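You operate a simulated robot arm through the tools that you are given. There is no shell and no other tool.

The job below is to be done with a simulated robot arm. You get a single attempt, and the scene is never put back.

TASK
Set the controls near the top of the grey cabinet. At the end: the red-marked knob is turned to loose; the width knob is turned to 80 mm; the white small reel from the top of the grey cabinet is on the dark shelf of the rewinder; the wind switch is set to in; whatever was shut is shut again. Leave all else as you found it, and nothing knocked over. Set down upright: small reel.

The check looks at the end state, three seconds after you hand in, the way a careful person would. Anything else that was tipped, shoved, dropped, spilled or broken makes it a failure.

THE ROBOT
A 7-joint arm with a three-finger gripper, fixed in place. Base frame: the origin is at the foot of the arm, x ahead of it, y to its left, z up. Readings come in m, rad, newtons and seconds.
Its first joint turns from -2.897 to 2.897 rad. Payload 2.69 kg.
The tool frame sits at the grasp point between the pads (the TCP): z along the fingers, y along the line on which they close. The tips reach 0.03 m beyond it. The gripper opens to 0.128 m. The gripper's body begins 0.117 m behind the TCP.
Orientation is told as [roll, pitch, yaw] about the base's x, y, z axes, in that order, counted from this pose: with the fingers straight down and closing along the base's y, the tool's x points along the base's -x, its y along +y and its z along -z.

THE INTERFACE
- The arm moves only by the tool apply_moves. Its argument "targets" is a list of rows, each a list of 7 numbers: the finger opening in m, from 0 to 0.128, then the shift along the base's x, y, z in m, then the turn, a rotation vector about the base's x, y, z in rad. In form: [[grip, tx, ty, tz, ax, ay, az], ...]. A call has 1 to 20 rows; each row shifts and turns the commanded pose from where the row before left it. A row lasts 0.2 s, in which the tool goes at most 0.05 m and 0.15 rad; a call with a longer step from one row to the next is refused whole, and so is a gripper value outside its range. Where a pose cannot be reached the arm comes as near as it can. A force on the tool above 40 N (or 10 N above the force at the start of the call, whichever is more), or a blocked arm, ends the call early, and 0.2 s more pass. The fingers move at their own pace and stop on an object; they squeeze with about 33 N. The grip force told is the motor's: it shows also when the fingers shut on nothing. Time passes only in rows, and 0.2 s behind the last, so rows that do not move let the fingers close. The reply holds the time, the measured pose of the TCP, the force on the tool along the base axes, the opening and the grip force, in the units named above and with some noise, with the torque about the TCP (base axes, N m) and any sound that the robot's microphone picked up.
- Cameras (640 x 400 px; columns grow to the right, rows downward): "scene" is fixed at [0.1999, -0.5036, 1.841]; the picture's right is [0.97, -0.22, 0.00], its down [-0.12, -0.53, -0.84] and it looks along [0.19, 0.82, -0.54] (base axes); focal length 315 px, centre (320, 200). "wrist" rides on the gripper at [0.058, 0.054, -0.131] in the tool frame; the picture's right is [-0.68, 0.74, 0.00], its down [-0.62, -0.57, -0.55] and it looks along [-0.40, -0.37, 0.84] (tool axes); focal length 234 px, centre (320, 200). There is no depth. A picture from a camera that has moved, and an enlarged one, comes with that camera's place and axes in the base frame and with its lens. The place of the scene camera against the robot may be out by one fixed shift of up to 0.025 m in any direction.
- camera(camera): a new picture of that camera. No time passes.
- raise_lower(by): slides the trunk up (or, below 0, down) by that many m; the arm rides with it, the base frame stays. It gives what a move gives, with no picture.
- inspect(camera, box): a new picture of the part [left, top, right, bottom] of that camera's present view, enlarged. No time passes.
- job_done(): hands the job in; it is judged then, once.

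Nothing tells you positions but the pictures and the camera data. Unless the task says otherwise, let go and move clear before handing in.

The tools are called after "Request:" by a JSON object that holds its "op" and its "data". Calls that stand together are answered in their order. apply_moves: Moves the arm, as the interface text tells. Its arguments: {"type":"object","properties":{"targets":{"type":"array"}},"required":["targets"]} The other tools are called the same way: raise_lower (by) slides the trunk up or down; camera (camera) takes a picture; inspect (camera, box) takes an enlarged picture of a part of a camera's view; job_done () hands the job in.

At the start:

```text
clock: 0.0
ee_pos: [0.3977, 0.2751, 1.6317]
tool_rot: [0.001, 0.0, 0.001]
contact_force: [-0.7, 0.2, 0.0]
ft_torque: [0.03, -0.01, 0.0]
gripper_width: 0.1281
grasp_force: 0.1
trunk travel left (down, up): [-0.175, 0.175]
```

scene: 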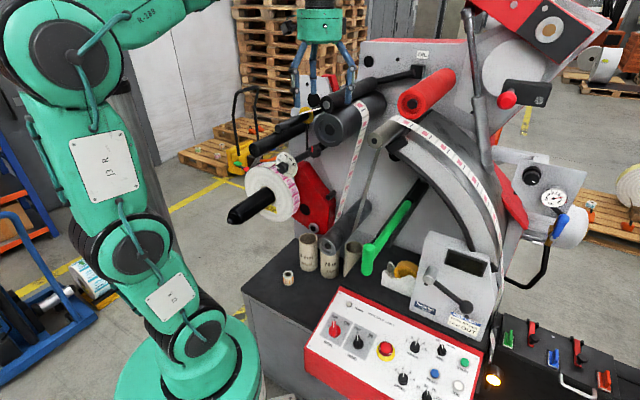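
wrist: 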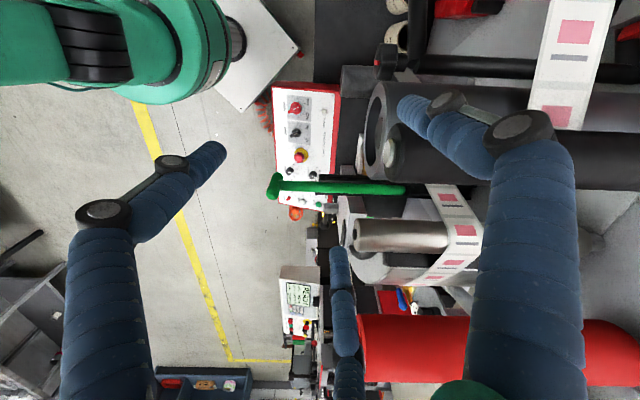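

I see a label rewinder machine with a red and white control panel on a grey cabinet, and small reels on the cabinet top. I'll take enlarged views first to read the panel.

Request:
{"op": "inspect", "data": {"camera": "scene", "box": [300, 280, 500, 400]}}

Request:
{"op": "inspect", "data": {"camera": "scene", "box": [240, 190, 440, 315]}}

Request:
{"op": "inspect", "data": {"camera": "scene", "box": [400, 200, 640, 400]}}

Request:
{"op": "inspect", "data": {"camera": "wrist", "box": [240, 60, 440, 200]}}

```text
3.20 times, centred on (400, 340) of scene
camera zoom: at [0.1999, -0.5036, 1.841], right [0.97, -0.22, 0.0], down [-0.12, -0.53, -0.84], along [0.19, 0.82, -0.54], focal length 1009 px, centre (64, -248)
```

zoom: 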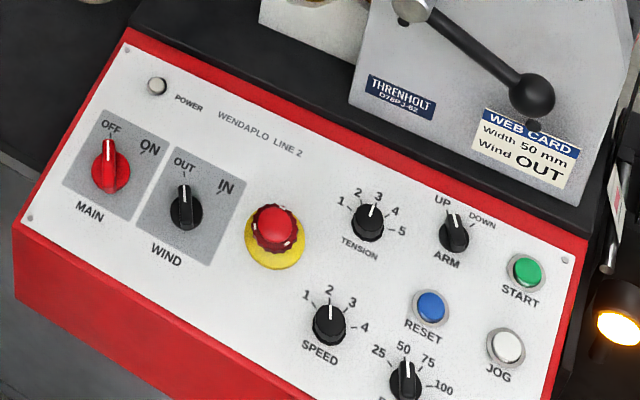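

```text
3.20 times, centred on (340, 252) of scene
camera zoom: at [0.1999, -0.5036, 1.841], right [0.97, -0.22, 0.0], down [-0.12, -0.53, -0.84], along [0.19, 0.82, -0.54], focal length 1009 px, centre (256, 32)
```

zoom: 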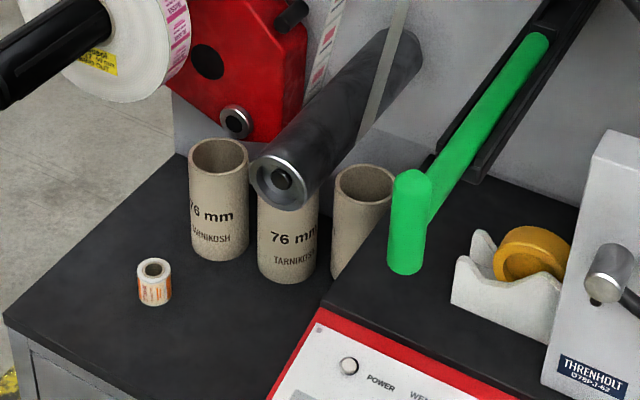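

```text
2.00 times, centred on (520, 300) of scene
camera zoom: at [0.1999, -0.5036, 1.841], right [0.97, -0.22, 0.0], down [-0.12, -0.53, -0.84], along [0.19, 0.82, -0.54], focal length 630 px, centre (-80, 0)
```

zoom: 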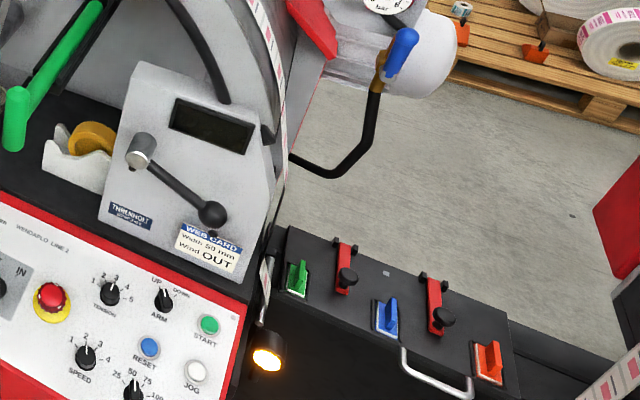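

```text
2.86 times, centred on (340, 130) of wrist
camera zoom: at [0.3388, 0.3292, 1.7622], right [0.68, 0.74, 0.0], down [0.62, -0.57, 0.55], along [0.4, -0.37, -0.84], focal length 669 px, centre (263, 400)
```

zoom: 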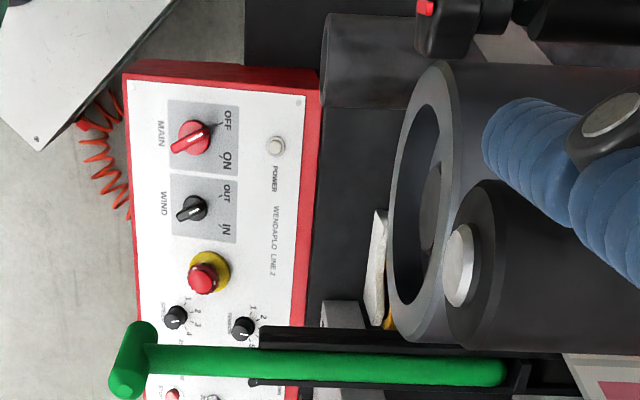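

Main panel knobs can be seen, but "loose" and "80 mm" are not visible yet, so I look at other parts of the scene.

Request:
{"op": "inspect", "data": {"camera": "scene", "box": [440, 0, 640, 125]}}

Request:
{"op": "inspect", "data": {"camera": "scene", "box": [440, 125, 640, 250]}}

Request:
{"op": "inspect", "data": {"camera": "scene", "box": [220, 0, 460, 150]}}

Request:
{"op": "inspect", "data": {"camera": "scene", "box": [0, 150, 240, 400]}}

Request:
{"op": "inspect", "data": {"camera": "wrist", "box": [230, 240, 430, 400]}}

Request:
{"op": "inspect", "data": {"camera": "wrist", "box": [0, 200, 250, 400]}}

Request:
{"op": "inspect", "data": {"camera": "wrist", "box": [180, 0, 340, 100]}}

```text
3.20 times, centred on (540, 62) of scene
camera zoom: at [0.1999, -0.5036, 1.841], right [0.97, -0.22, 0.0], down [-0.12, -0.53, -0.84], along [0.19, 0.82, -0.54], focal length 1009 px, centre (-384, 640)
```

zoom: 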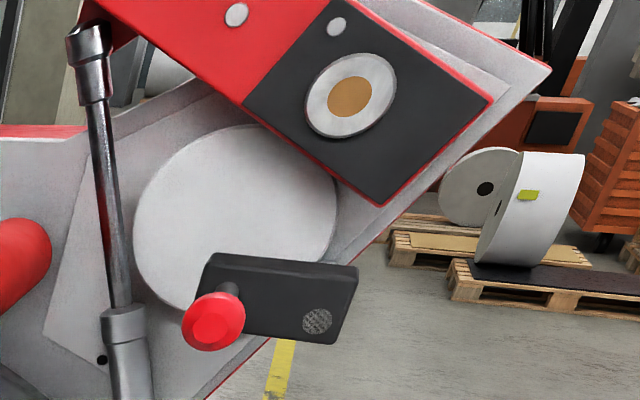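

```text
3.20 times, centred on (540, 188) of scene
camera zoom: at [0.1999, -0.5036, 1.841], right [0.97, -0.22, 0.0], down [-0.12, -0.53, -0.84], along [0.19, 0.82, -0.54], focal length 1009 px, centre (-384, 240)
```

zoom: 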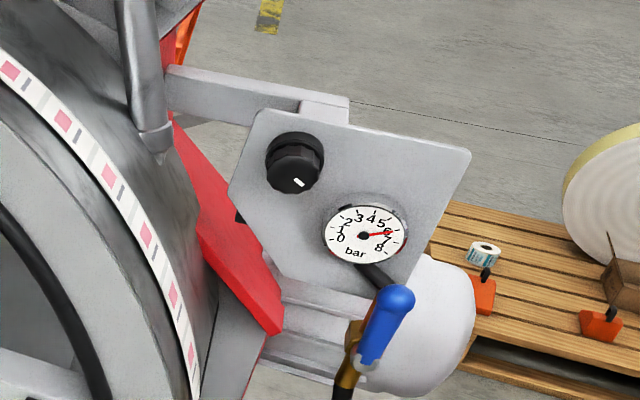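

```text
2.67 times, centred on (340, 75) of scene
camera zoom: at [0.1999, -0.5036, 1.841], right [0.97, -0.22, 0.0], down [-0.12, -0.53, -0.84], along [0.19, 0.82, -0.54], focal length 841 px, centre (267, 533)
```

zoom: 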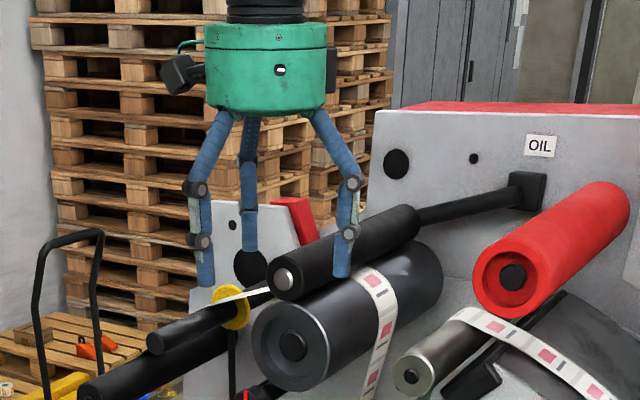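

```text
1.60 times, centred on (120, 275) of scene
camera zoom: at [0.1999, -0.5036, 1.841], right [0.97, -0.22, 0.0], down [-0.12, -0.53, -0.84], along [0.19, 0.82, -0.54], focal length 504 px, centre (640, 80)
```

zoom: 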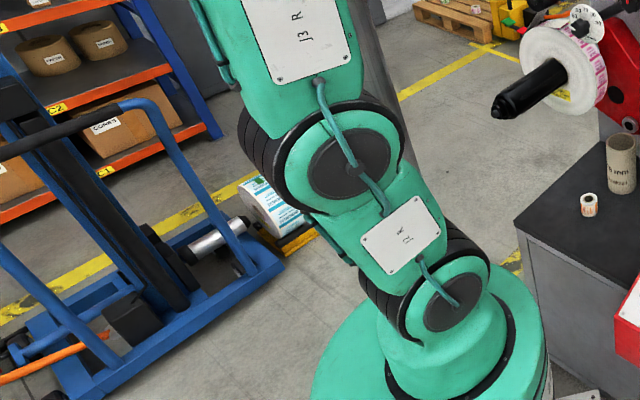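

```text
2.50 times, centred on (330, 320) of wrist
camera zoom: at [0.3388, 0.3292, 1.7622], right [0.68, 0.74, 0.0], down [0.62, -0.57, 0.55], along [0.4, -0.37, -0.84], focal length 585 px, centre (295, -100)
```

zoom: 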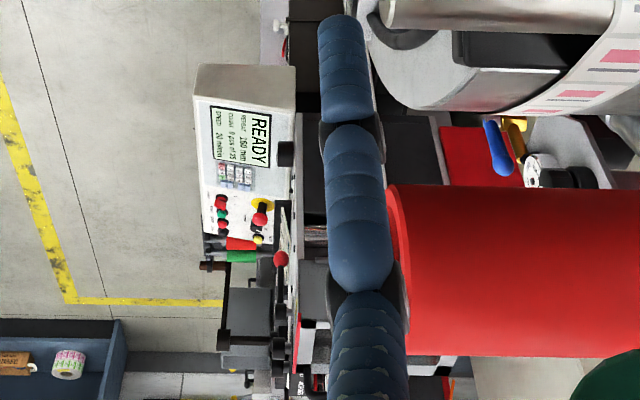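

```text
2.00 times, centred on (125, 300) of wrist
camera zoom: at [0.3388, 0.3292, 1.7622], right [0.68, 0.74, 0.0], down [0.62, -0.57, 0.55], along [0.4, -0.37, -0.84], focal length 468 px, centre (710, 0)
```

zoom: 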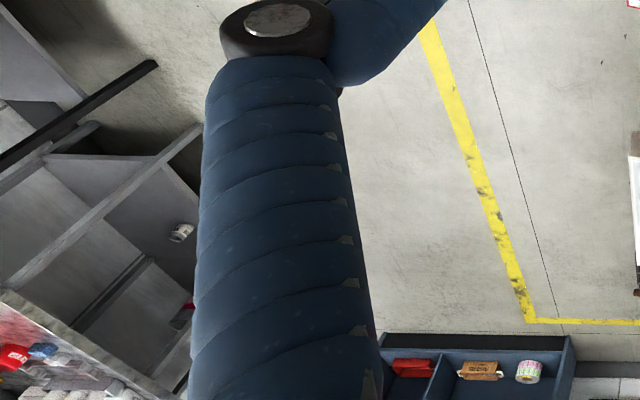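

```text
4.00 times, centred on (260, 50) of wrist
camera zoom: at [0.3388, 0.3292, 1.7622], right [0.68, 0.74, 0.0], down [0.62, -0.57, 0.55], along [0.4, -0.37, -0.84], focal length 937 px, centre (560, 800)
```

zoom: 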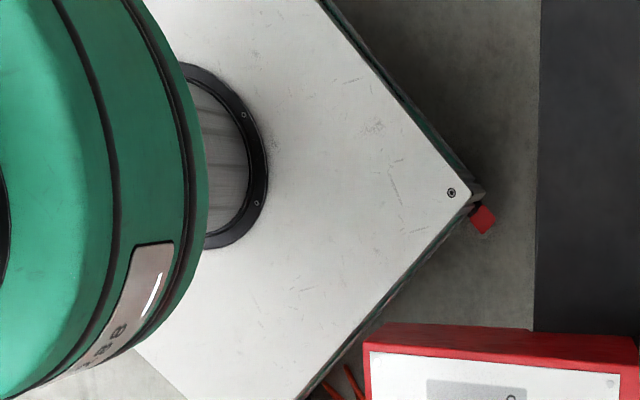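

The knob labels "loose" and "80 mm" aren't in sight, so another cabinet must lie to the side (-y) or behind. I'll turn the wrist in place to look around.

Request:
{"op": "apply_moves", "data": {"targets": [[0.128, 0, -0.02, 0, 0, 0, -0.15], [0.128, 0, -0.02, 0, 0, 0, -0.15], [0.128, 0, -0.02, 0, 0, 0, -0.15], [0.128, 0, -0.02, 0, 0, 0, -0.15], [0.128, 0, -0.02, 0, 0, 0, -0.15], [0.128, 0, -0.02, 0, 0, 0, -0.15]]}}

Request:
{"op": "camera", "data": {"camera": "wrist"}}

Request:
{"op": "camera", "data": {"camera": "scene"}}

```text
clock: 1.4
ee_pos: [0.3964, 0.1541, 1.6325]
tool_rot: [0.0, 0.0, -0.899]
contact_force: [0.5, 0.6, 0.0]
ft_torque: [-0.03, 0.02, -0.01]
gripper_width: 0.1278
grasp_force: 0.0
trunk travel left (down, up): [-0.175, 0.175]
```

```text
taken
camera wrist: at [0.4031, 0.2341, 1.7634], right [1.0, -0.07, 0.0], down [-0.06, -0.83, 0.55], along [-0.04, -0.55, -0.84], focal length 234 px, centre (320, 200)
```

wrist: 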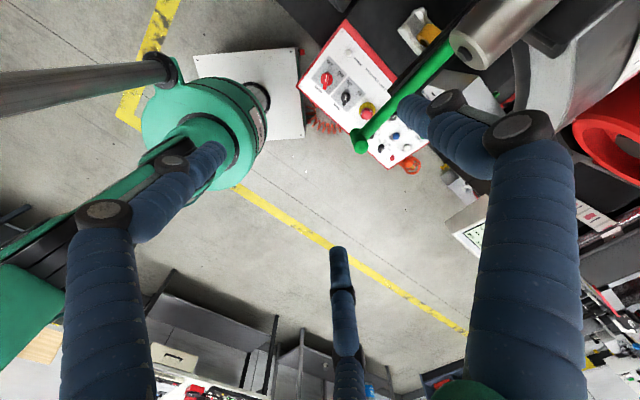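

```text
taken
```

scene: 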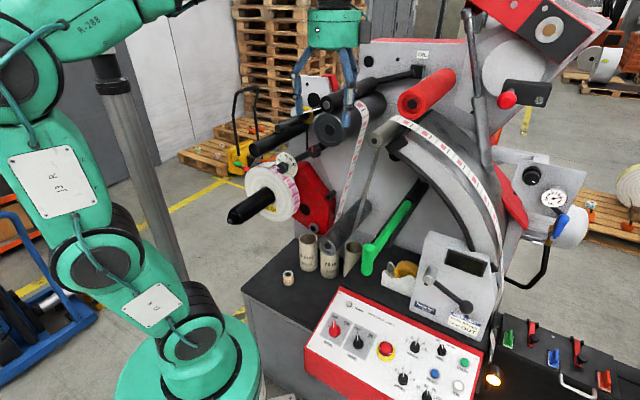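

The panel is at roughly (0.4–0.75, 0–0.2, 0.88). I'll swing the wrist camera round so it looks toward +y at the panel and the machine front from the free side.

Request:
{"op": "apply_moves", "data": {"targets": [[0.128, 0.007, -0.012, 0, 0, 0, 0.15], [0.128, 0.007, -0.012, 0, 0, 0, 0.15], [0.128, 0.007, -0.012, 0, 0, 0, 0.15], [0.128, 0.007, -0.012, 0, 0, 0, 0.15], [0.128, 0.007, -0.012, 0, 0, 0, 0.15], [0.128, 0.007, -0.012, 0, 0, 0, 0.15], [0.128, 0.007, -0.012, 0, 0, 0, 0.15], [0.128, 0.007, -0.012, 0, 0, 0, 0.15], [0.128, 0.007, -0.012, 0, 0, 0, 0.15], [0.128, 0.007, -0.012, 0, 0, 0, 0.15], [0.128, 0.007, -0.012, 0, 0, 0, 0.15], [0.128, 0.007, -0.012, 0, 0, 0, 0.15], [0.128, 0.007, -0.012, 0, 0, 0, 0.15], [0.128, 0.007, -0.012, 0, 0, 0, 0.15], [0.128, 0.007, -0.012, 0, 0, 0, 0.15], [0.128, 0.007, -0.012, 0, 0, 0, 0.15], [0.128, 0.007, -0.012, 0, 0, 0, 0.15], [0.128, 0.007, -0.012, 0, 0, 0, 0.15], [0.128, 0.007, -0.012, 0, 0, 0, 0.15], [0.128, 0.007, -0.012, 0, 0, 0, 0.15]]}}

Request:
{"op": "camera", "data": {"camera": "wrist"}}

```text
clock: 5.6
ee_pos: [0.5363, -0.0845, 1.6309]
tool_rot: [-0.002, -0.001, 2.103]
contact_force: [0.0, -0.1, 0.3]
ft_torque: [-0.02, 0.0, 0.01]
gripper_width: 0.1279
grasp_force: 0.0
trunk travel left (down, up): [-0.175, 0.175]
```

```text
taken
camera wrist: at [0.5209, -0.1624, 1.762], right [-0.98, 0.21, 0.0], down [0.18, 0.82, 0.55], along [0.11, 0.54, -0.84], focal length 234 px, centre (320, 200)
```

wrist: 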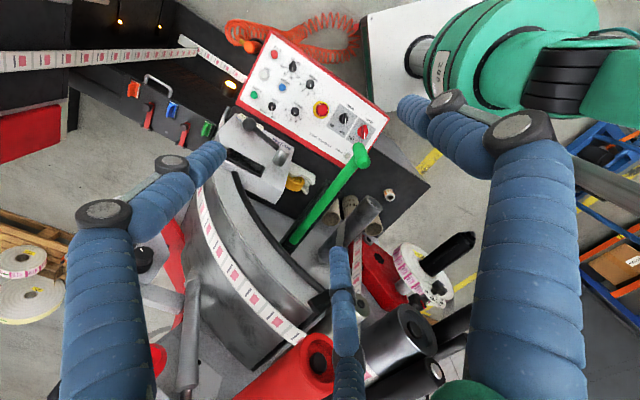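

Now the panel can be seen whole (upside down). I'll zoom in.

Request:
{"op": "inspect", "data": {"camera": "wrist", "box": [225, 30, 395, 136]}}

Request:
{"op": "inspect", "data": {"camera": "wrist", "box": [100, 60, 260, 160]}}

Request:
{"op": "inspect", "data": {"camera": "wrist", "box": [210, 100, 330, 220]}}

Request:
{"op": "inspect", "data": {"camera": "wrist", "box": [320, 130, 500, 300]}}

Request:
{"op": "inspect", "data": {"camera": "wrist", "box": [0, 0, 250, 120]}}

```text
3.76 times, centred on (310, 83) of wrist
camera zoom: at [0.5209, -0.1624, 1.762], right [-0.98, 0.21, 0.0], down [0.18, 0.82, 0.55], along [0.11, 0.54, -0.84], focal length 882 px, centre (358, 640)
```

zoom: 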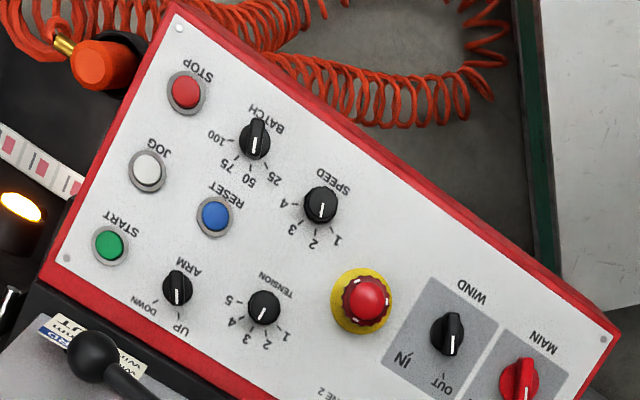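

```text
4.00 times, centred on (180, 110) of wrist
camera zoom: at [0.5209, -0.1624, 1.762], right [-0.98, 0.21, 0.0], down [0.18, 0.82, 0.55], along [0.11, 0.54, -0.84], focal length 937 px, centre (880, 560)
```

zoom: 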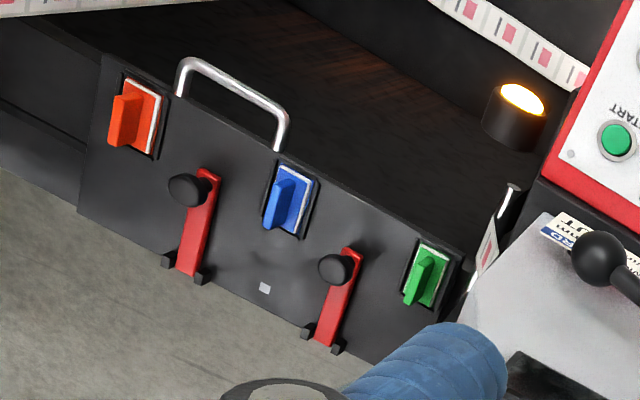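

```text
3.33 times, centred on (270, 160) of wrist
camera zoom: at [0.5209, -0.1624, 1.762], right [-0.98, 0.21, 0.0], down [0.18, 0.82, 0.55], along [0.11, 0.54, -0.84], focal length 781 px, centre (487, 333)
```

zoom: 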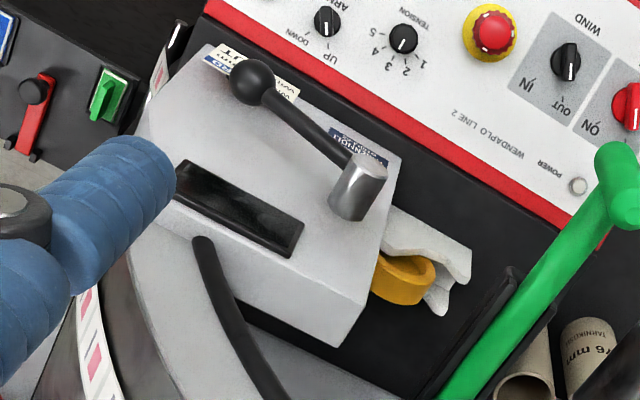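

```text
2.35 times, centred on (410, 215) of wrist
camera zoom: at [0.5209, -0.1624, 1.762], right [-0.98, 0.21, 0.0], down [0.18, 0.82, 0.55], along [0.11, 0.54, -0.84], focal length 551 px, centre (108, 165)
```

zoom: 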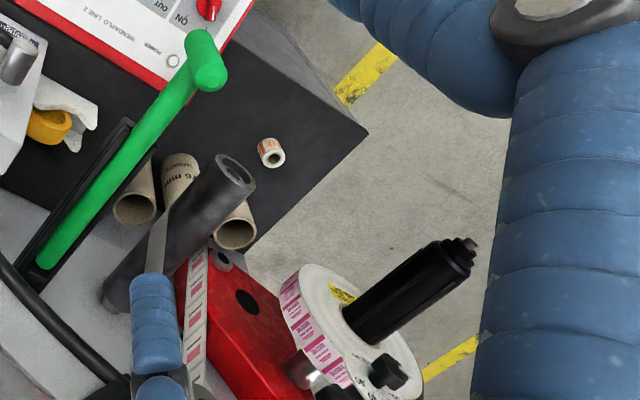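

```text
2.56 times, centred on (125, 60) of wrist
camera zoom: at [0.5209, -0.1624, 1.762], right [-0.98, 0.21, 0.0], down [0.18, 0.82, 0.55], along [0.11, 0.54, -0.84], focal length 600 px, centre (819, 558)
```

zoom: 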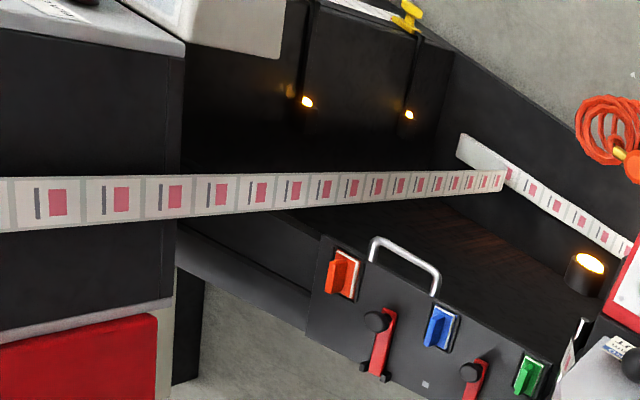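

The panel holds only the wind switch (now OUT) from the job. The width and red-marked knobs are likely on the cabinet's front below the panel, so I'll back off to -y, lower, and tilt the camera to look at the front.

Request:
{"op": "apply_moves", "data": {"targets": [[0.128, 0, -0.04, -0.02, 0, 0, 0.1], [0.128, 0, -0.04, -0.02, 0, 0, 0.1], [0.128, 0, -0.04, -0.02, 0.1, 0, 0], [0.128, 0, -0.04, -0.02, 0.1, 0, 0], [0.128, 0, -0.04, -0.02, 0.1, 0, 0], [0.128, 0, -0.04, -0.02, 0.1, 0, 0], [0.128, 0, -0.04, -0.02, 0.1, 0, 0], [0.128, 0, -0.04, -0.02, 0.1, 0, 0], [0.128, 0, -0.02, -0.04, 0, 0, 0], [0.128, 0, 0, -0.04, 0, 0, 0], [0.128, 0, 0, -0.04, 0, 0, 0], [0.128, 0, 0, -0.04, 0, 0, 0]]}}

Request:
{"op": "camera", "data": {"camera": "wrist"}}

Request:
{"op": "camera", "data": {"camera": "scene"}}

```text
clock: 8.2
ee_pos: [0.5595, -0.4071, 1.3029]
tool_rot: [-0.427, -0.427, 2.388]
contact_force: [0.0, -0.6, 0.3]
ft_torque: [0.0, 0.09, 0.05]
gripper_width: 0.1283
grasp_force: 0.0
out of reach, approached as far as the arm can: row 8, 9, 12
trunk travel left (down, up): [-0.175, 0.175]
```

```text
taken
camera wrist: at [0.557, -0.5458, 1.367], right [-1.0, 0.02, 0.0], down [0.01, 0.39, 0.92], along [0.01, 0.92, -0.39], focal length 234 px, centre (320, 200)
```

wrist: 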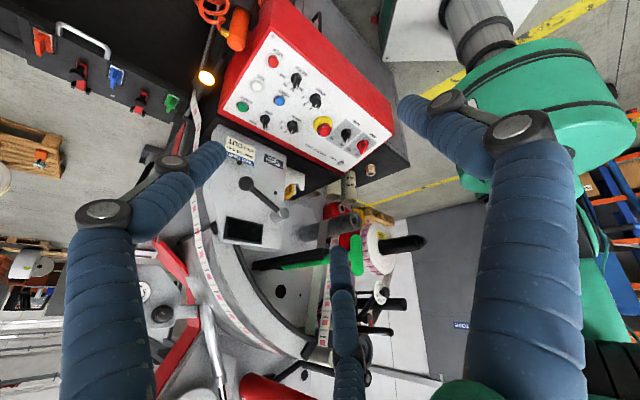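

```text
taken
```

scene: 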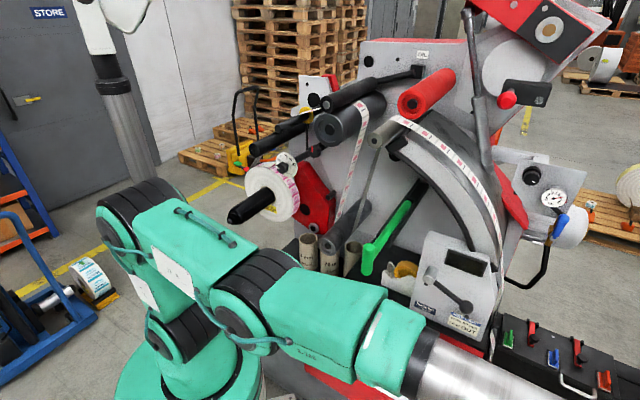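

I can see the cabinet front at the top of the (inverted) picture. I'll zoom in there.

Request:
{"op": "inspect", "data": {"camera": "wrist", "box": [200, 0, 440, 150]}}

Request:
{"op": "inspect", "data": {"camera": "wrist", "box": [130, 130, 450, 330]}}

Request:
{"op": "inspect", "data": {"camera": "wrist", "box": [0, 200, 250, 400]}}

```text
2.67 times, centred on (320, 75) of wrist
camera zoom: at [0.557, -0.5458, 1.367], right [-1.0, 0.02, 0.0], down [0.01, 0.39, 0.92], along [0.01, 0.92, -0.39], focal length 624 px, centre (320, 533)
```

zoom: 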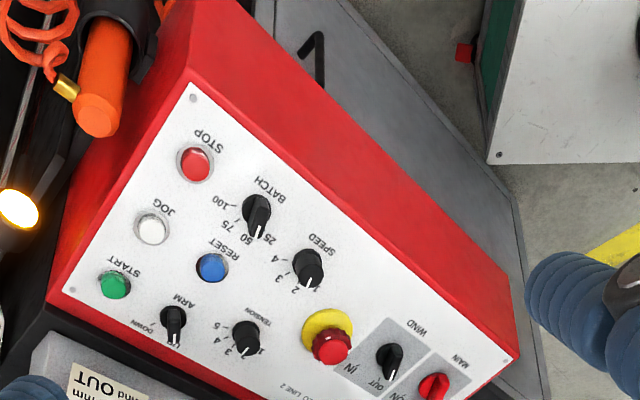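

```text
2.00 times, centred on (290, 230) of wrist
camera zoom: at [0.557, -0.5458, 1.367], right [-1.0, 0.02, 0.0], down [0.01, 0.39, 0.92], along [0.01, 0.92, -0.39], focal length 468 px, centre (380, 140)
```

zoom: 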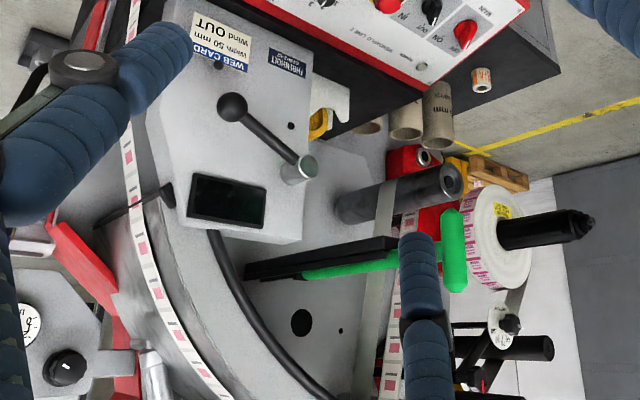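

```text
2.00 times, centred on (125, 300) of wrist
camera zoom: at [0.557, -0.5458, 1.367], right [-1.0, 0.02, 0.0], down [0.01, 0.39, 0.92], along [0.01, 0.92, -0.39], focal length 468 px, centre (710, 0)
```

zoom: 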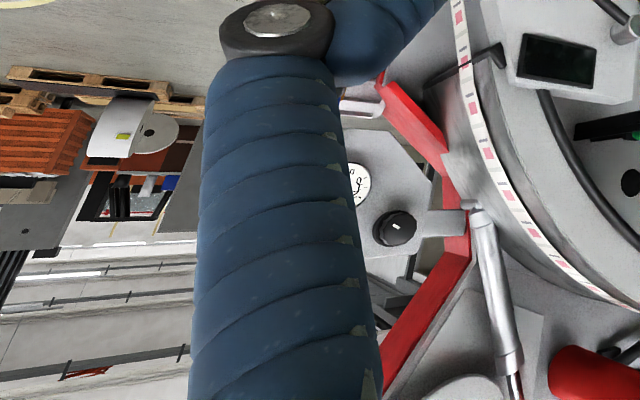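

The grey cabinet's front has a black handle, possibly a door. I'd also like to check for another cabinet behind, at -y and -x, so I'll retract and turn the camera that way.

Request:
{"op": "apply_moves", "data": {"targets": [[0.128, -0.02, 0.03, 0.03, -0.1, 0, 0], [0.128, -0.02, 0.03, 0.03, -0.1, 0, 0], [0.128, -0.02, 0.03, 0.03, -0.1, 0, -0.1], [0.128, -0.02, 0.03, 0.03, -0.1, 0, -0.1], [0.128, -0.02, 0.03, 0.03, -0.1, 0, -0.1], [0.128, -0.02, 0.03, 0.03, -0.1, 0, -0.1], [0.128, 0, 0, 0.03, 0, 0, -0.15], [0.128, 0, 0, 0.03, 0, 0, -0.15], [0.128, 0, 0, 0, 0, 0, -0.15], [0.128, 0, 0, 0, 0, 0, -0.15], [0.128, 0, 0, 0, 0, 0, -0.15], [0.128, 0, 0, 0, 0, 0, -0.15], [0.128, 0, 0, 0, 0, 0, -0.15], [0.128, 0, 0, 0, 0, 0, -0.15], [0.128, 0, 0, 0, 0, 0, -0.15], [0.128, 0, 0, 0, 0, 0, -0.15], [0.128, 0, 0, 0, 0, 0, -0.15], [0.128, 0, 0, 0, 0, 0, -0.15]]}}

Request:
{"op": "camera", "data": {"camera": "wrist"}}

```text
clock: 12.0
ee_pos: [0.4392, -0.2245, 1.542]
tool_rot: [-0.065, 0.046, 0.109]
contact_force: [0.1, -0.6, 0.1]
ft_torque: [-0.01, 0.01, 0.02]
gripper_width: 0.1278
grasp_force: 0.0
trunk travel left (down, up): [-0.175, 0.175]
```

```text
taken
camera wrist: at [0.3802, -0.1693, 1.6719], right [0.59, 0.8, -0.08], down [0.69, -0.46, 0.56], along [0.41, -0.38, -0.83], focal length 234 px, centre (320, 200)
```

wrist: 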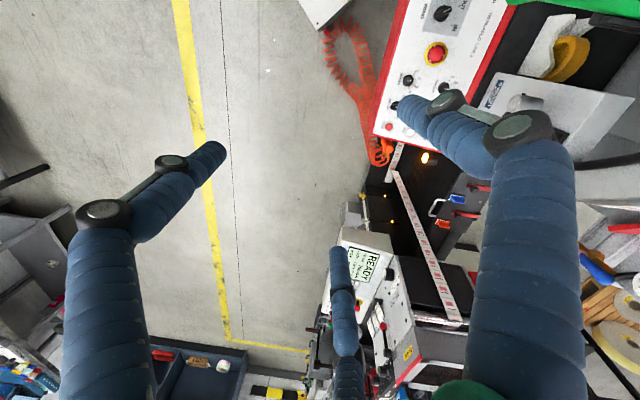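

Still no knob. I'll turn further to view the -y and -x sides with a flatter view angle.

Request:
{"op": "apply_moves", "data": {"targets": [[0.128, 0, 0.02, 0, 0, 0, -0.15], [0.128, 0, 0.02, 0, 0, 0, -0.15], [0.128, 0, 0.02, 0, 0, 0, -0.15], [0.128, 0, 0.02, 0, 0, 0, -0.15], [0.128, 0, 0.02, 0, 0, 0, -0.15], [0.128, 0, 0.02, 0, 0, 0, -0.15], [0.128, 0, 0, 0, -0.15, 0, 0], [0.128, 0, 0, 0, -0.15, 0, 0], [0.128, 0, 0, 0, -0.15, 0, 0]]}}

Request:
{"op": "camera", "data": {"camera": "wrist"}}

Request:
{"op": "apply_moves", "data": {"targets": [[0.128, 0, 0, 0, 0, 0, -0.15], [0.128, 0, 0, 0, 0, 0, -0.15], [0.128, 0, 0, 0, 0, 0, -0.15], [0.128, 0, 0, 0, 0, 0, -0.15], [0.128, 0, 0, 0, 0, 0, -0.15], [0.128, 0, 0, 0, 0, 0, -0.15], [0.128, 0, 0, 0, 0, 0, -0.15]]}}

Request:
{"op": "camera", "data": {"camera": "wrist"}}

```text
clock: 14.0
ee_pos: [0.4386, -0.1072, 1.5422]
tool_rot: [-0.387, -0.274, -0.753]
contact_force: [-0.1, -0.8, -2.0]
ft_torque: [0.05, 0.02, -0.03]
gripper_width: 0.1282
grasp_force: 0.1
trunk travel left (down, up): [-0.175, 0.175]
```

```text
taken
camera wrist: at [0.4457, 0.0237, 1.6241], right [1.0, 0.0, -0.09], down [0.08, -0.5, 0.86], along [-0.04, -0.86, -0.5], focal length 234 px, centre (320, 200)
```

wrist: 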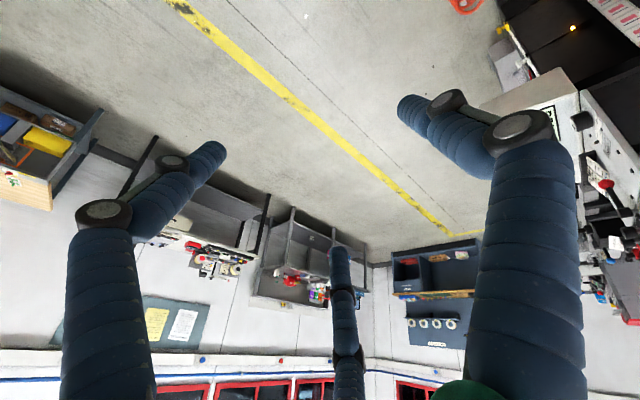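

```text
clock: 15.6
ee_pos: [0.4382, -0.1071, 1.5423]
tool_rot: [-0.387, -0.273, -1.807]
contact_force: [0.2, -0.3, 0.6]
ft_torque: [0.0, 0.0, 0.03]
gripper_width: 0.1279
grasp_force: 0.0
trunk travel left (down, up): [-0.175, 0.175]
```

```text
taken
camera wrist: at [0.5548, -0.0477, 1.6241], right [0.5, -0.86, -0.09], down [-0.4, -0.31, 0.86], along [-0.77, -0.39, -0.5], focal length 234 px, centre (320, 200)
```

wrist: 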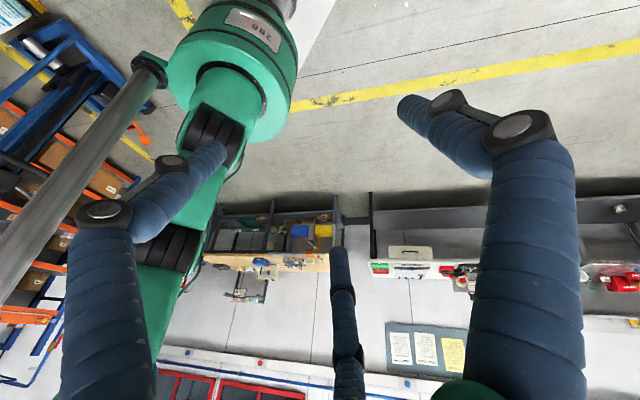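

Nothing reachable on that side; the job is all on this machine. I'll look more closely at details such as the white dial near the spindle, and the lower panel area.

Request:
{"op": "inspect", "data": {"camera": "scene", "box": [250, 130, 350, 190]}}

Request:
{"op": "inspect", "data": {"camera": "scene", "box": [240, 230, 400, 330]}}

Request:
{"op": "inspect", "data": {"camera": "scene", "box": [380, 300, 540, 400]}}

Request:
{"op": "inspect", "data": {"camera": "scene", "box": [400, 225, 500, 345]}}

Request:
{"op": "inspect", "data": {"camera": "scene", "box": [480, 310, 640, 400]}}

Request:
{"op": "camera", "data": {"camera": "scene"}}

```text
6.40 times, centred on (300, 160) of scene
camera zoom: at [0.1999, -0.5036, 1.841], right [0.97, -0.22, 0.0], down [-0.12, -0.53, -0.84], along [0.19, 0.82, -0.54], focal length 2018 px, centre (448, 456)
```

zoom: 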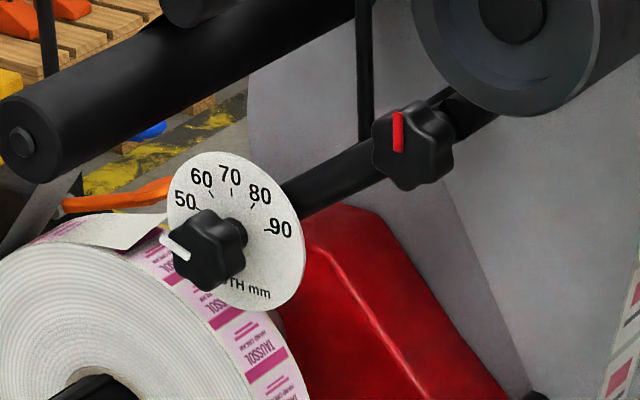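

```text
4.00 times, centred on (320, 280) of scene
camera zoom: at [0.1999, -0.5036, 1.841], right [0.97, -0.22, 0.0], down [-0.12, -0.53, -0.84], along [0.19, 0.82, -0.54], focal length 1261 px, centre (320, -120)
```

zoom: 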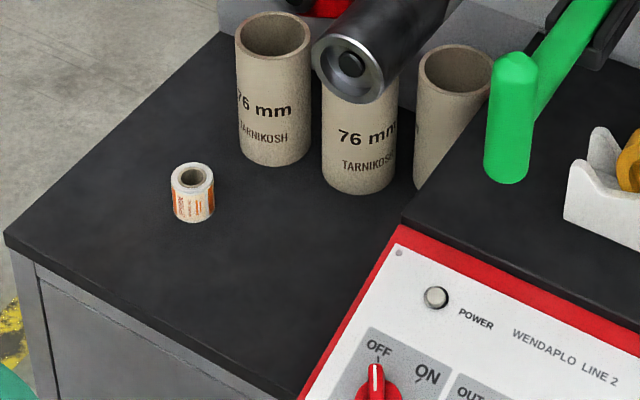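

```text
4.00 times, centred on (460, 350) of scene
camera zoom: at [0.1999, -0.5036, 1.841], right [0.97, -0.22, 0.0], down [-0.12, -0.53, -0.84], along [0.19, 0.82, -0.54], focal length 1261 px, centre (-240, -400)
```

zoom: 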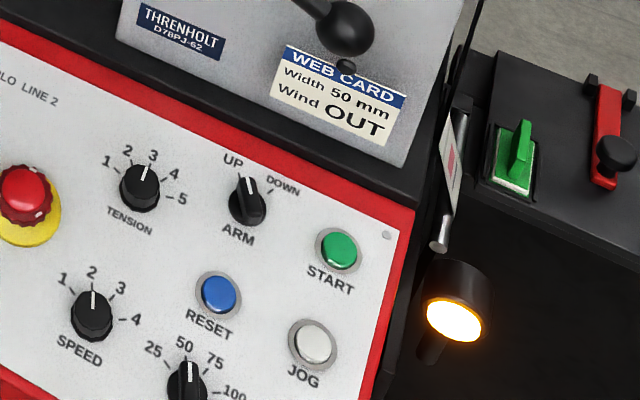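

```text
3.33 times, centred on (450, 285) of scene
camera zoom: at [0.1999, -0.5036, 1.841], right [0.97, -0.22, 0.0], down [-0.12, -0.53, -0.84], along [0.19, 0.82, -0.54], focal length 1051 px, centre (-113, -83)
```

zoom: 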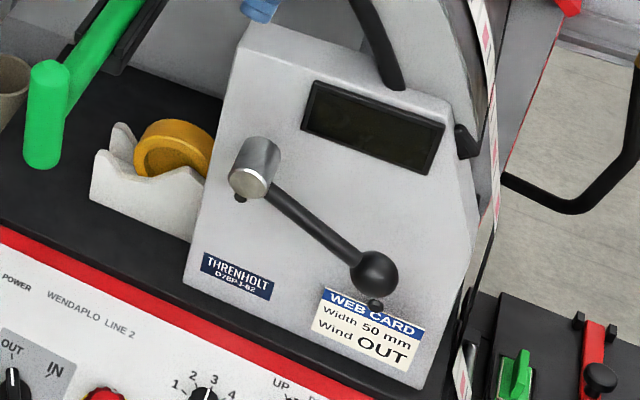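

```text
4.00 times, centred on (560, 355) of scene
camera zoom: at [0.1999, -0.5036, 1.841], right [0.97, -0.22, 0.0], down [-0.12, -0.53, -0.84], along [0.19, 0.82, -0.54], focal length 1261 px, centre (-640, -420)
```

zoom: 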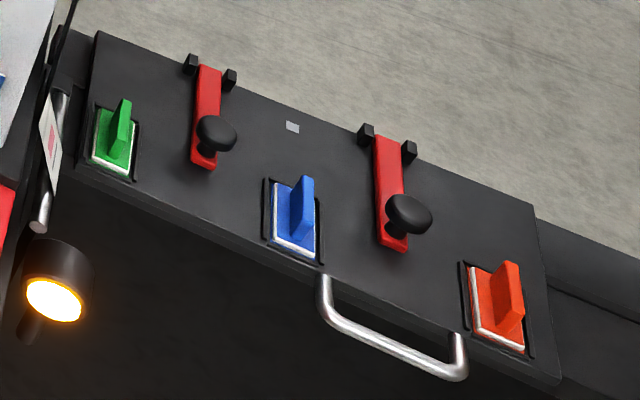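

```text
taken
```

scene: 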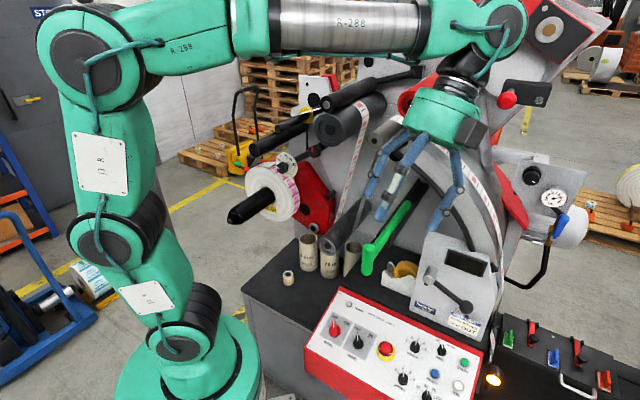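

I found both knobs: the width dial (50–90 mm) sits on the machine at about (0.30, 0.51, 1.32), and a red-marked black knob is beside it on the same bar. The machine is turned about -45°, facing the robot base. I'll level the tool and move it in front of the dial for a closer view.

Request:
{"op": "apply_moves", "data": {"targets": [[0.128, -0.024, 0.038, 0.007, 0.04, -0.11, 0], [0.128, -0.024, 0.038, 0.007, 0.04, -0.11, 0], [0.128, -0.024, 0.038, 0.007, 0.04, -0.11, 0], [0.128, -0.024, 0.038, 0.007, 0.04, -0.11, 0], [0.128, -0.024, 0.038, 0.007, 0, 0, 0.073], [0.128, -0.024, 0.038, 0.007, 0, 0, 0.073], [0.128, -0.024, 0.038, 0.007, 0, 0, 0.073], [0.128, -0.024, 0.038, 0.007, 0, 0, 0.073]]}}

Request:
{"op": "camera", "data": {"camera": "scene"}}

Request:
{"op": "camera", "data": {"camera": "wrist"}}

```text
clock: 17.4
ee_pos: [0.2489, 0.1998, 1.6007]
tool_rot: [-0.002, -0.001, -1.563]
contact_force: [0.4, -0.1, 0.1]
ft_torque: [-0.06, 0.03, -0.04]
gripper_width: 0.1278
grasp_force: 0.0
trunk travel left (down, up): [-0.175, 0.175]
```

```text
taken
```

scene: 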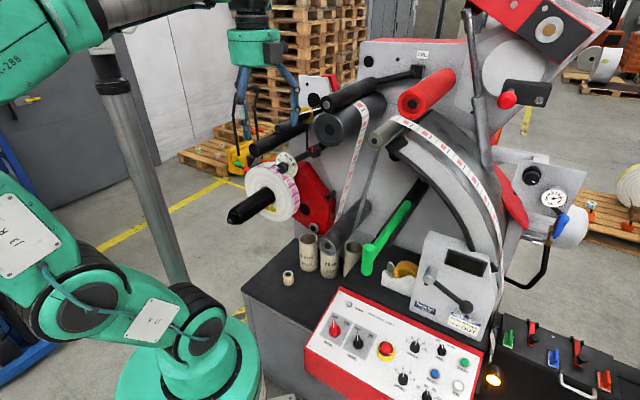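

```text
taken
camera wrist: at [0.3018, 0.2584, 1.7312], right [0.74, -0.67, 0.0], down [-0.56, -0.62, 0.55], along [-0.37, -0.41, -0.83], focal length 234 px, centre (320, 200)
```

wrist: 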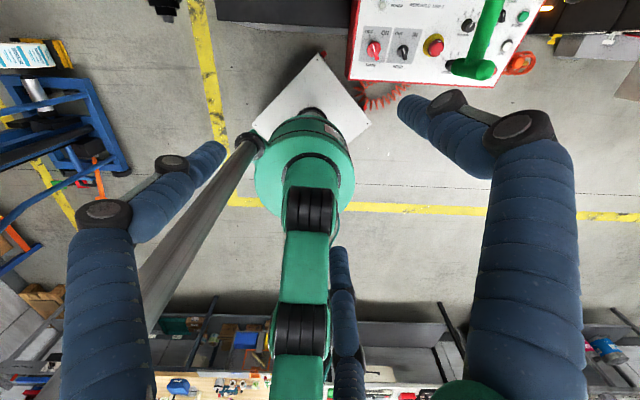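

Level and yaw are right. Now I tilt the tool up toward the machine (about the panel's right-hand axis) to look at the dial squarely.

Request:
{"op": "apply_moves", "data": {"targets": [[0.128, -0.005, 0.015, -0.01, 0.099, -0.099, 0], [0.128, -0.005, 0.015, -0.01, 0.099, -0.099, 0], [0.128, -0.005, 0.015, -0.01, 0.099, -0.099, 0], [0.128, -0.005, 0.015, -0.01, 0.099, -0.099, 0], [0.128, -0.005, 0.015, -0.01, 0.099, -0.099, 0], [0.128, -0.005, 0.015, -0.01, 0.099, -0.099, 0], [0.128, -0.005, 0.015, -0.01, 0.099, -0.099, 0], [0.128, -0.005, 0.015, -0.01, 0.099, -0.099, 0]]}}

Request:
{"op": "camera", "data": {"camera": "scene"}}

Request:
{"op": "camera", "data": {"camera": "wrist"}}

```text
clock: 19.2
ee_pos: [0.2126, 0.2804, 1.5426]
tool_rot: [0.736, 0.584, -1.329]
contact_force: [-2.0, -3.5, 1.3]
ft_torque: [0.18, -0.03, 0.15]
gripper_width: 0.1277
grasp_force: 0.0
out of reach, approached as far as the arm can: row 7, 8
trunk travel left (down, up): [-0.175, 0.175]
```

```text
taken
```

scene: 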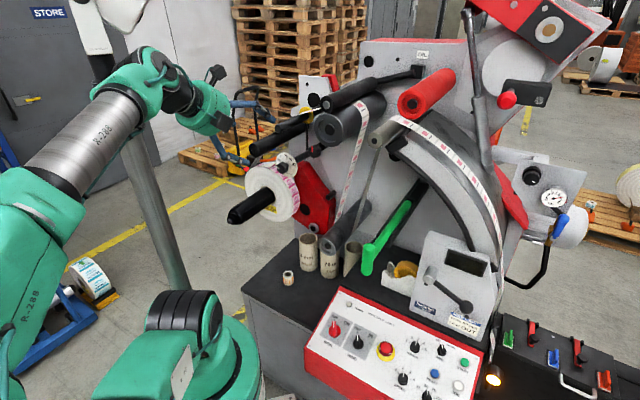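

```text
taken
camera wrist: at [0.1716, 0.2456, 1.6869], right [0.73, -0.68, 0.04], down [-0.64, -0.7, -0.32], along [0.24, 0.21, -0.95], focal length 234 px, centre (320, 200)
```

wrist: 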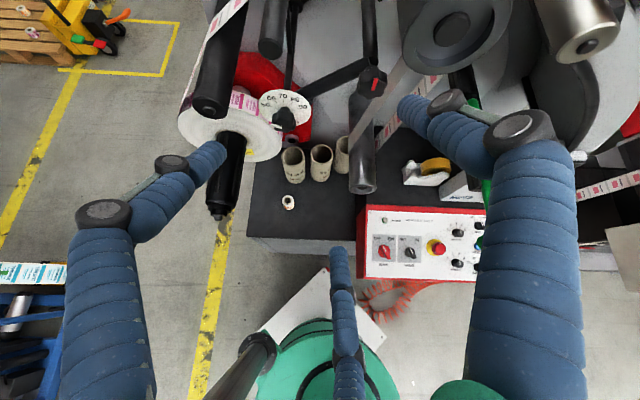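

Good view of both knobs and the reel. I'll zoom in on them.

Request:
{"op": "inspect", "data": {"camera": "wrist", "box": [240, 50, 400, 150]}}

Request:
{"op": "inspect", "data": {"camera": "wrist", "box": [240, 130, 500, 290]}}

Request:
{"op": "inspect", "data": {"camera": "wrist", "box": [250, 75, 330, 145]}}

Request:
{"op": "inspect", "data": {"camera": "wrist", "box": [340, 50, 420, 110]}}

```text
4.00 times, centred on (320, 100) of wrist
camera zoom: at [0.1716, 0.2456, 1.6869], right [0.73, -0.68, 0.04], down [-0.64, -0.7, -0.32], along [0.24, 0.21, -0.95], focal length 937 px, centre (320, 600)
```

zoom: 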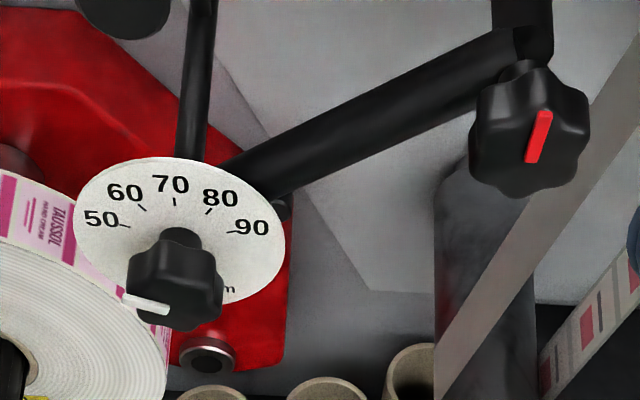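

```text
2.46 times, centred on (370, 210) of wrist
camera zoom: at [0.1716, 0.2456, 1.6869], right [0.73, -0.68, 0.04], down [-0.64, -0.7, -0.32], along [0.24, 0.21, -0.95], focal length 576 px, centre (197, 175)
```

zoom: 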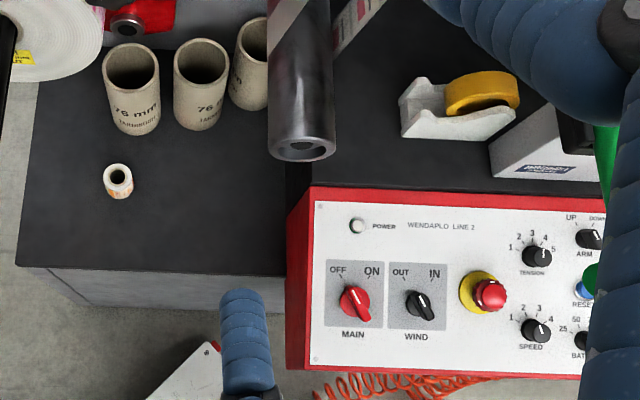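

```text
5.71 times, centred on (290, 110) of wrist
camera zoom: at [0.1716, 0.2456, 1.6869], right [0.73, -0.68, 0.04], down [-0.64, -0.7, -0.32], along [0.24, 0.21, -0.95], focal length 1338 px, centre (491, 714)
```

zoom: 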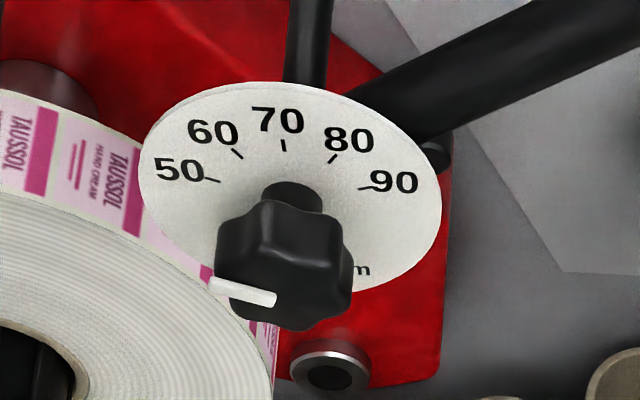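

```text
6.67 times, centred on (380, 80) of wrist
camera zoom: at [0.1716, 0.2456, 1.6869], right [0.73, -0.68, 0.04], down [-0.64, -0.7, -0.32], along [0.24, 0.21, -0.95], focal length 1561 px, centre (-80, 1000)
```

zoom: 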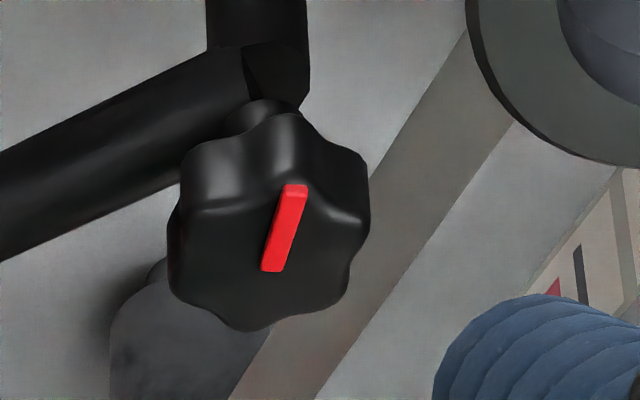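

The width pointer is at 50 now and the dial reads clockwise to 80. By triangulation, the width knob is near (0.312, 0.474, 1.333) and the red-marked knob near (0.396, 0.370, 1.441), both facing the operator side. I'll move toward the red knob, keeping clear, then flatten the tool.

Request:
{"op": "apply_moves", "data": {"targets": [[0.07, 0.02, 0.0, -0.01, 0, 0, 0], [0.07, 0.02, 0.0, -0.01, 0, 0, 0], [0.07, 0.02, 0.0, -0.01, 0, 0, 0], [0.07, 0.02, 0.0, -0.01, 0, 0, 0], [0.07, 0.02, 0.0, -0.01, 0, 0, 0]]}}

Request:
{"op": "camera", "data": {"camera": "scene"}}

```text
clock: 20.4
ee_pos: [0.3169, 0.2863, 1.4919]
tool_rot: [0.734, 0.581, -1.33]
contact_force: [1.0, 0.0, -0.3]
ft_torque: [0.04, 0.01, 0.04]
gripper_width: 0.0701
grasp_force: 0.1
trunk travel left (down, up): [-0.175, 0.175]
```

```text
taken
```

scene: 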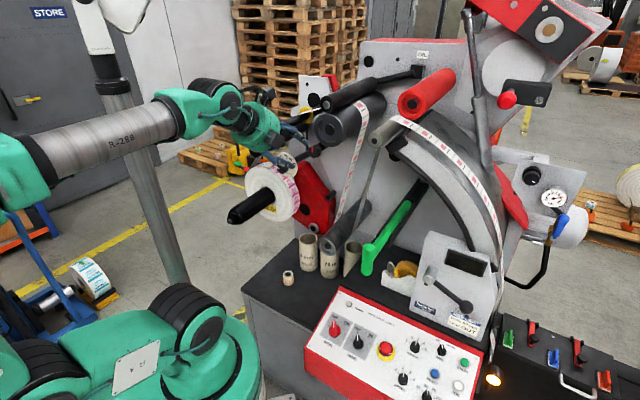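

The arm has room here. I'll continue flattening the tool toward horizontal.

Request:
{"op": "apply_moves", "data": {"targets": [[0.07, 0.0, 0.0, -0.012, 0.095, -0.095, 0], [0.07, 0.0, 0.0, -0.012, 0.095, -0.095, 0], [0.07, 0.0, 0.0, -0.012, 0.095, -0.095, 0], [0.07, 0.0, 0.0, -0.012, 0.095, -0.095, 0], [0.07, 0.0, 0.0, 0, 0.08, -0.08, 0]]}}

Request:
{"op": "camera", "data": {"camera": "scene"}}

Request:
{"op": "camera", "data": {"camera": "wrist"}}

```text
clock: 21.6
ee_pos: [0.3144, 0.2854, 1.4419]
tool_rot: [1.543, 0.774, -0.804]
contact_force: [-0.2, -0.4, 0.9]
ft_torque: [0.0, 0.02, 0.02]
gripper_width: 0.0701
grasp_force: 0.1
trunk travel left (down, up): [-0.175, 0.175]
```

```text
taken
```

scene: 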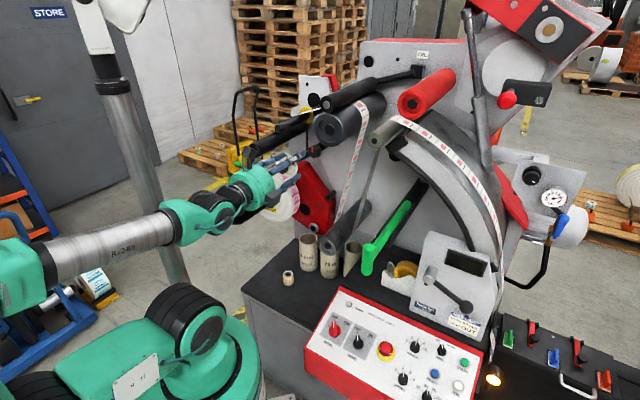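

```text
taken
camera wrist: at [0.2196, 0.1977, 1.5248], right [0.71, -0.7, 0.05], down [-0.37, -0.43, -0.82], along [0.6, 0.56, -0.56], focal length 234 px, centre (320, 200)
```

wrist: 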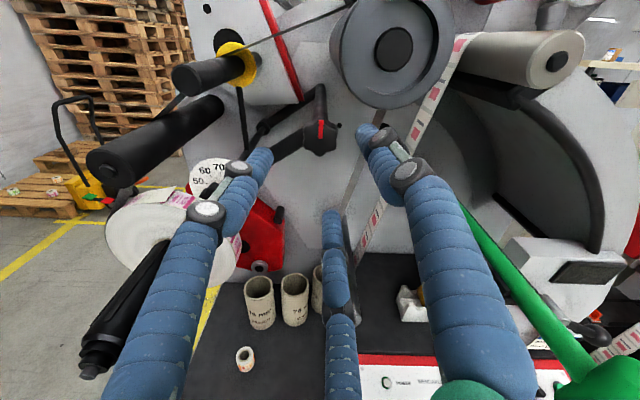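

The tool is horizontal now and in front of the red knob. I'll zoom on it to look for any marks.

Request:
{"op": "inspect", "data": {"camera": "wrist", "box": [270, 80, 370, 180]}}

Request:
{"op": "inspect", "data": {"camera": "wrist", "box": [170, 140, 270, 220]}}

Request:
{"op": "inspect", "data": {"camera": "scene", "box": [250, 130, 350, 190]}}

```text
4.00 times, centred on (320, 130) of wrist
camera zoom: at [0.2196, 0.1977, 1.5248], right [0.71, -0.7, 0.05], down [-0.37, -0.43, -0.82], along [0.6, 0.56, -0.56], focal length 937 px, centre (320, 480)
```

zoom: 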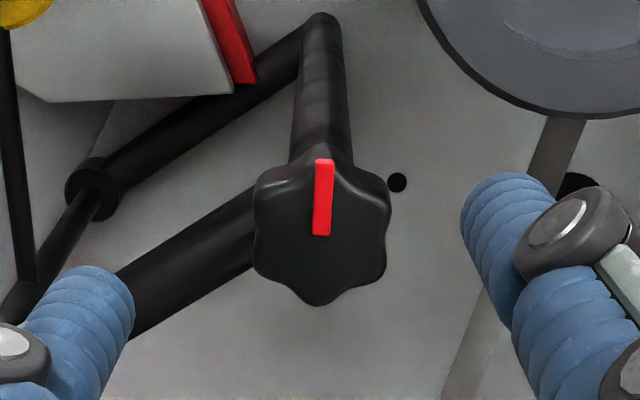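

```text
5.00 times, centred on (220, 180) of wrist
camera zoom: at [0.2196, 0.1977, 1.5248], right [0.71, -0.7, 0.05], down [-0.37, -0.43, -0.82], along [0.6, 0.56, -0.56], focal length 1171 px, centre (820, 300)
```

zoom: 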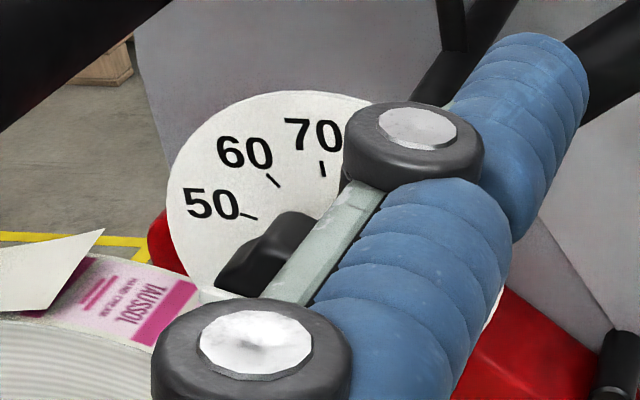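

```text
6.40 times, centred on (300, 160) of scene
camera zoom: at [0.1999, -0.5036, 1.841], right [0.97, -0.22, 0.0], down [-0.12, -0.53, -0.84], along [0.19, 0.82, -0.54], focal length 2018 px, centre (448, 456)
```

zoom: 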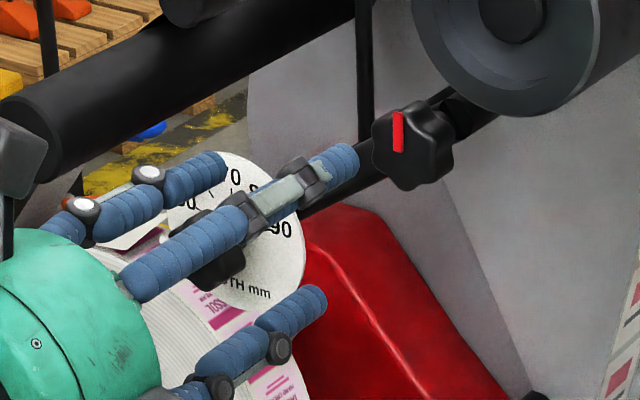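

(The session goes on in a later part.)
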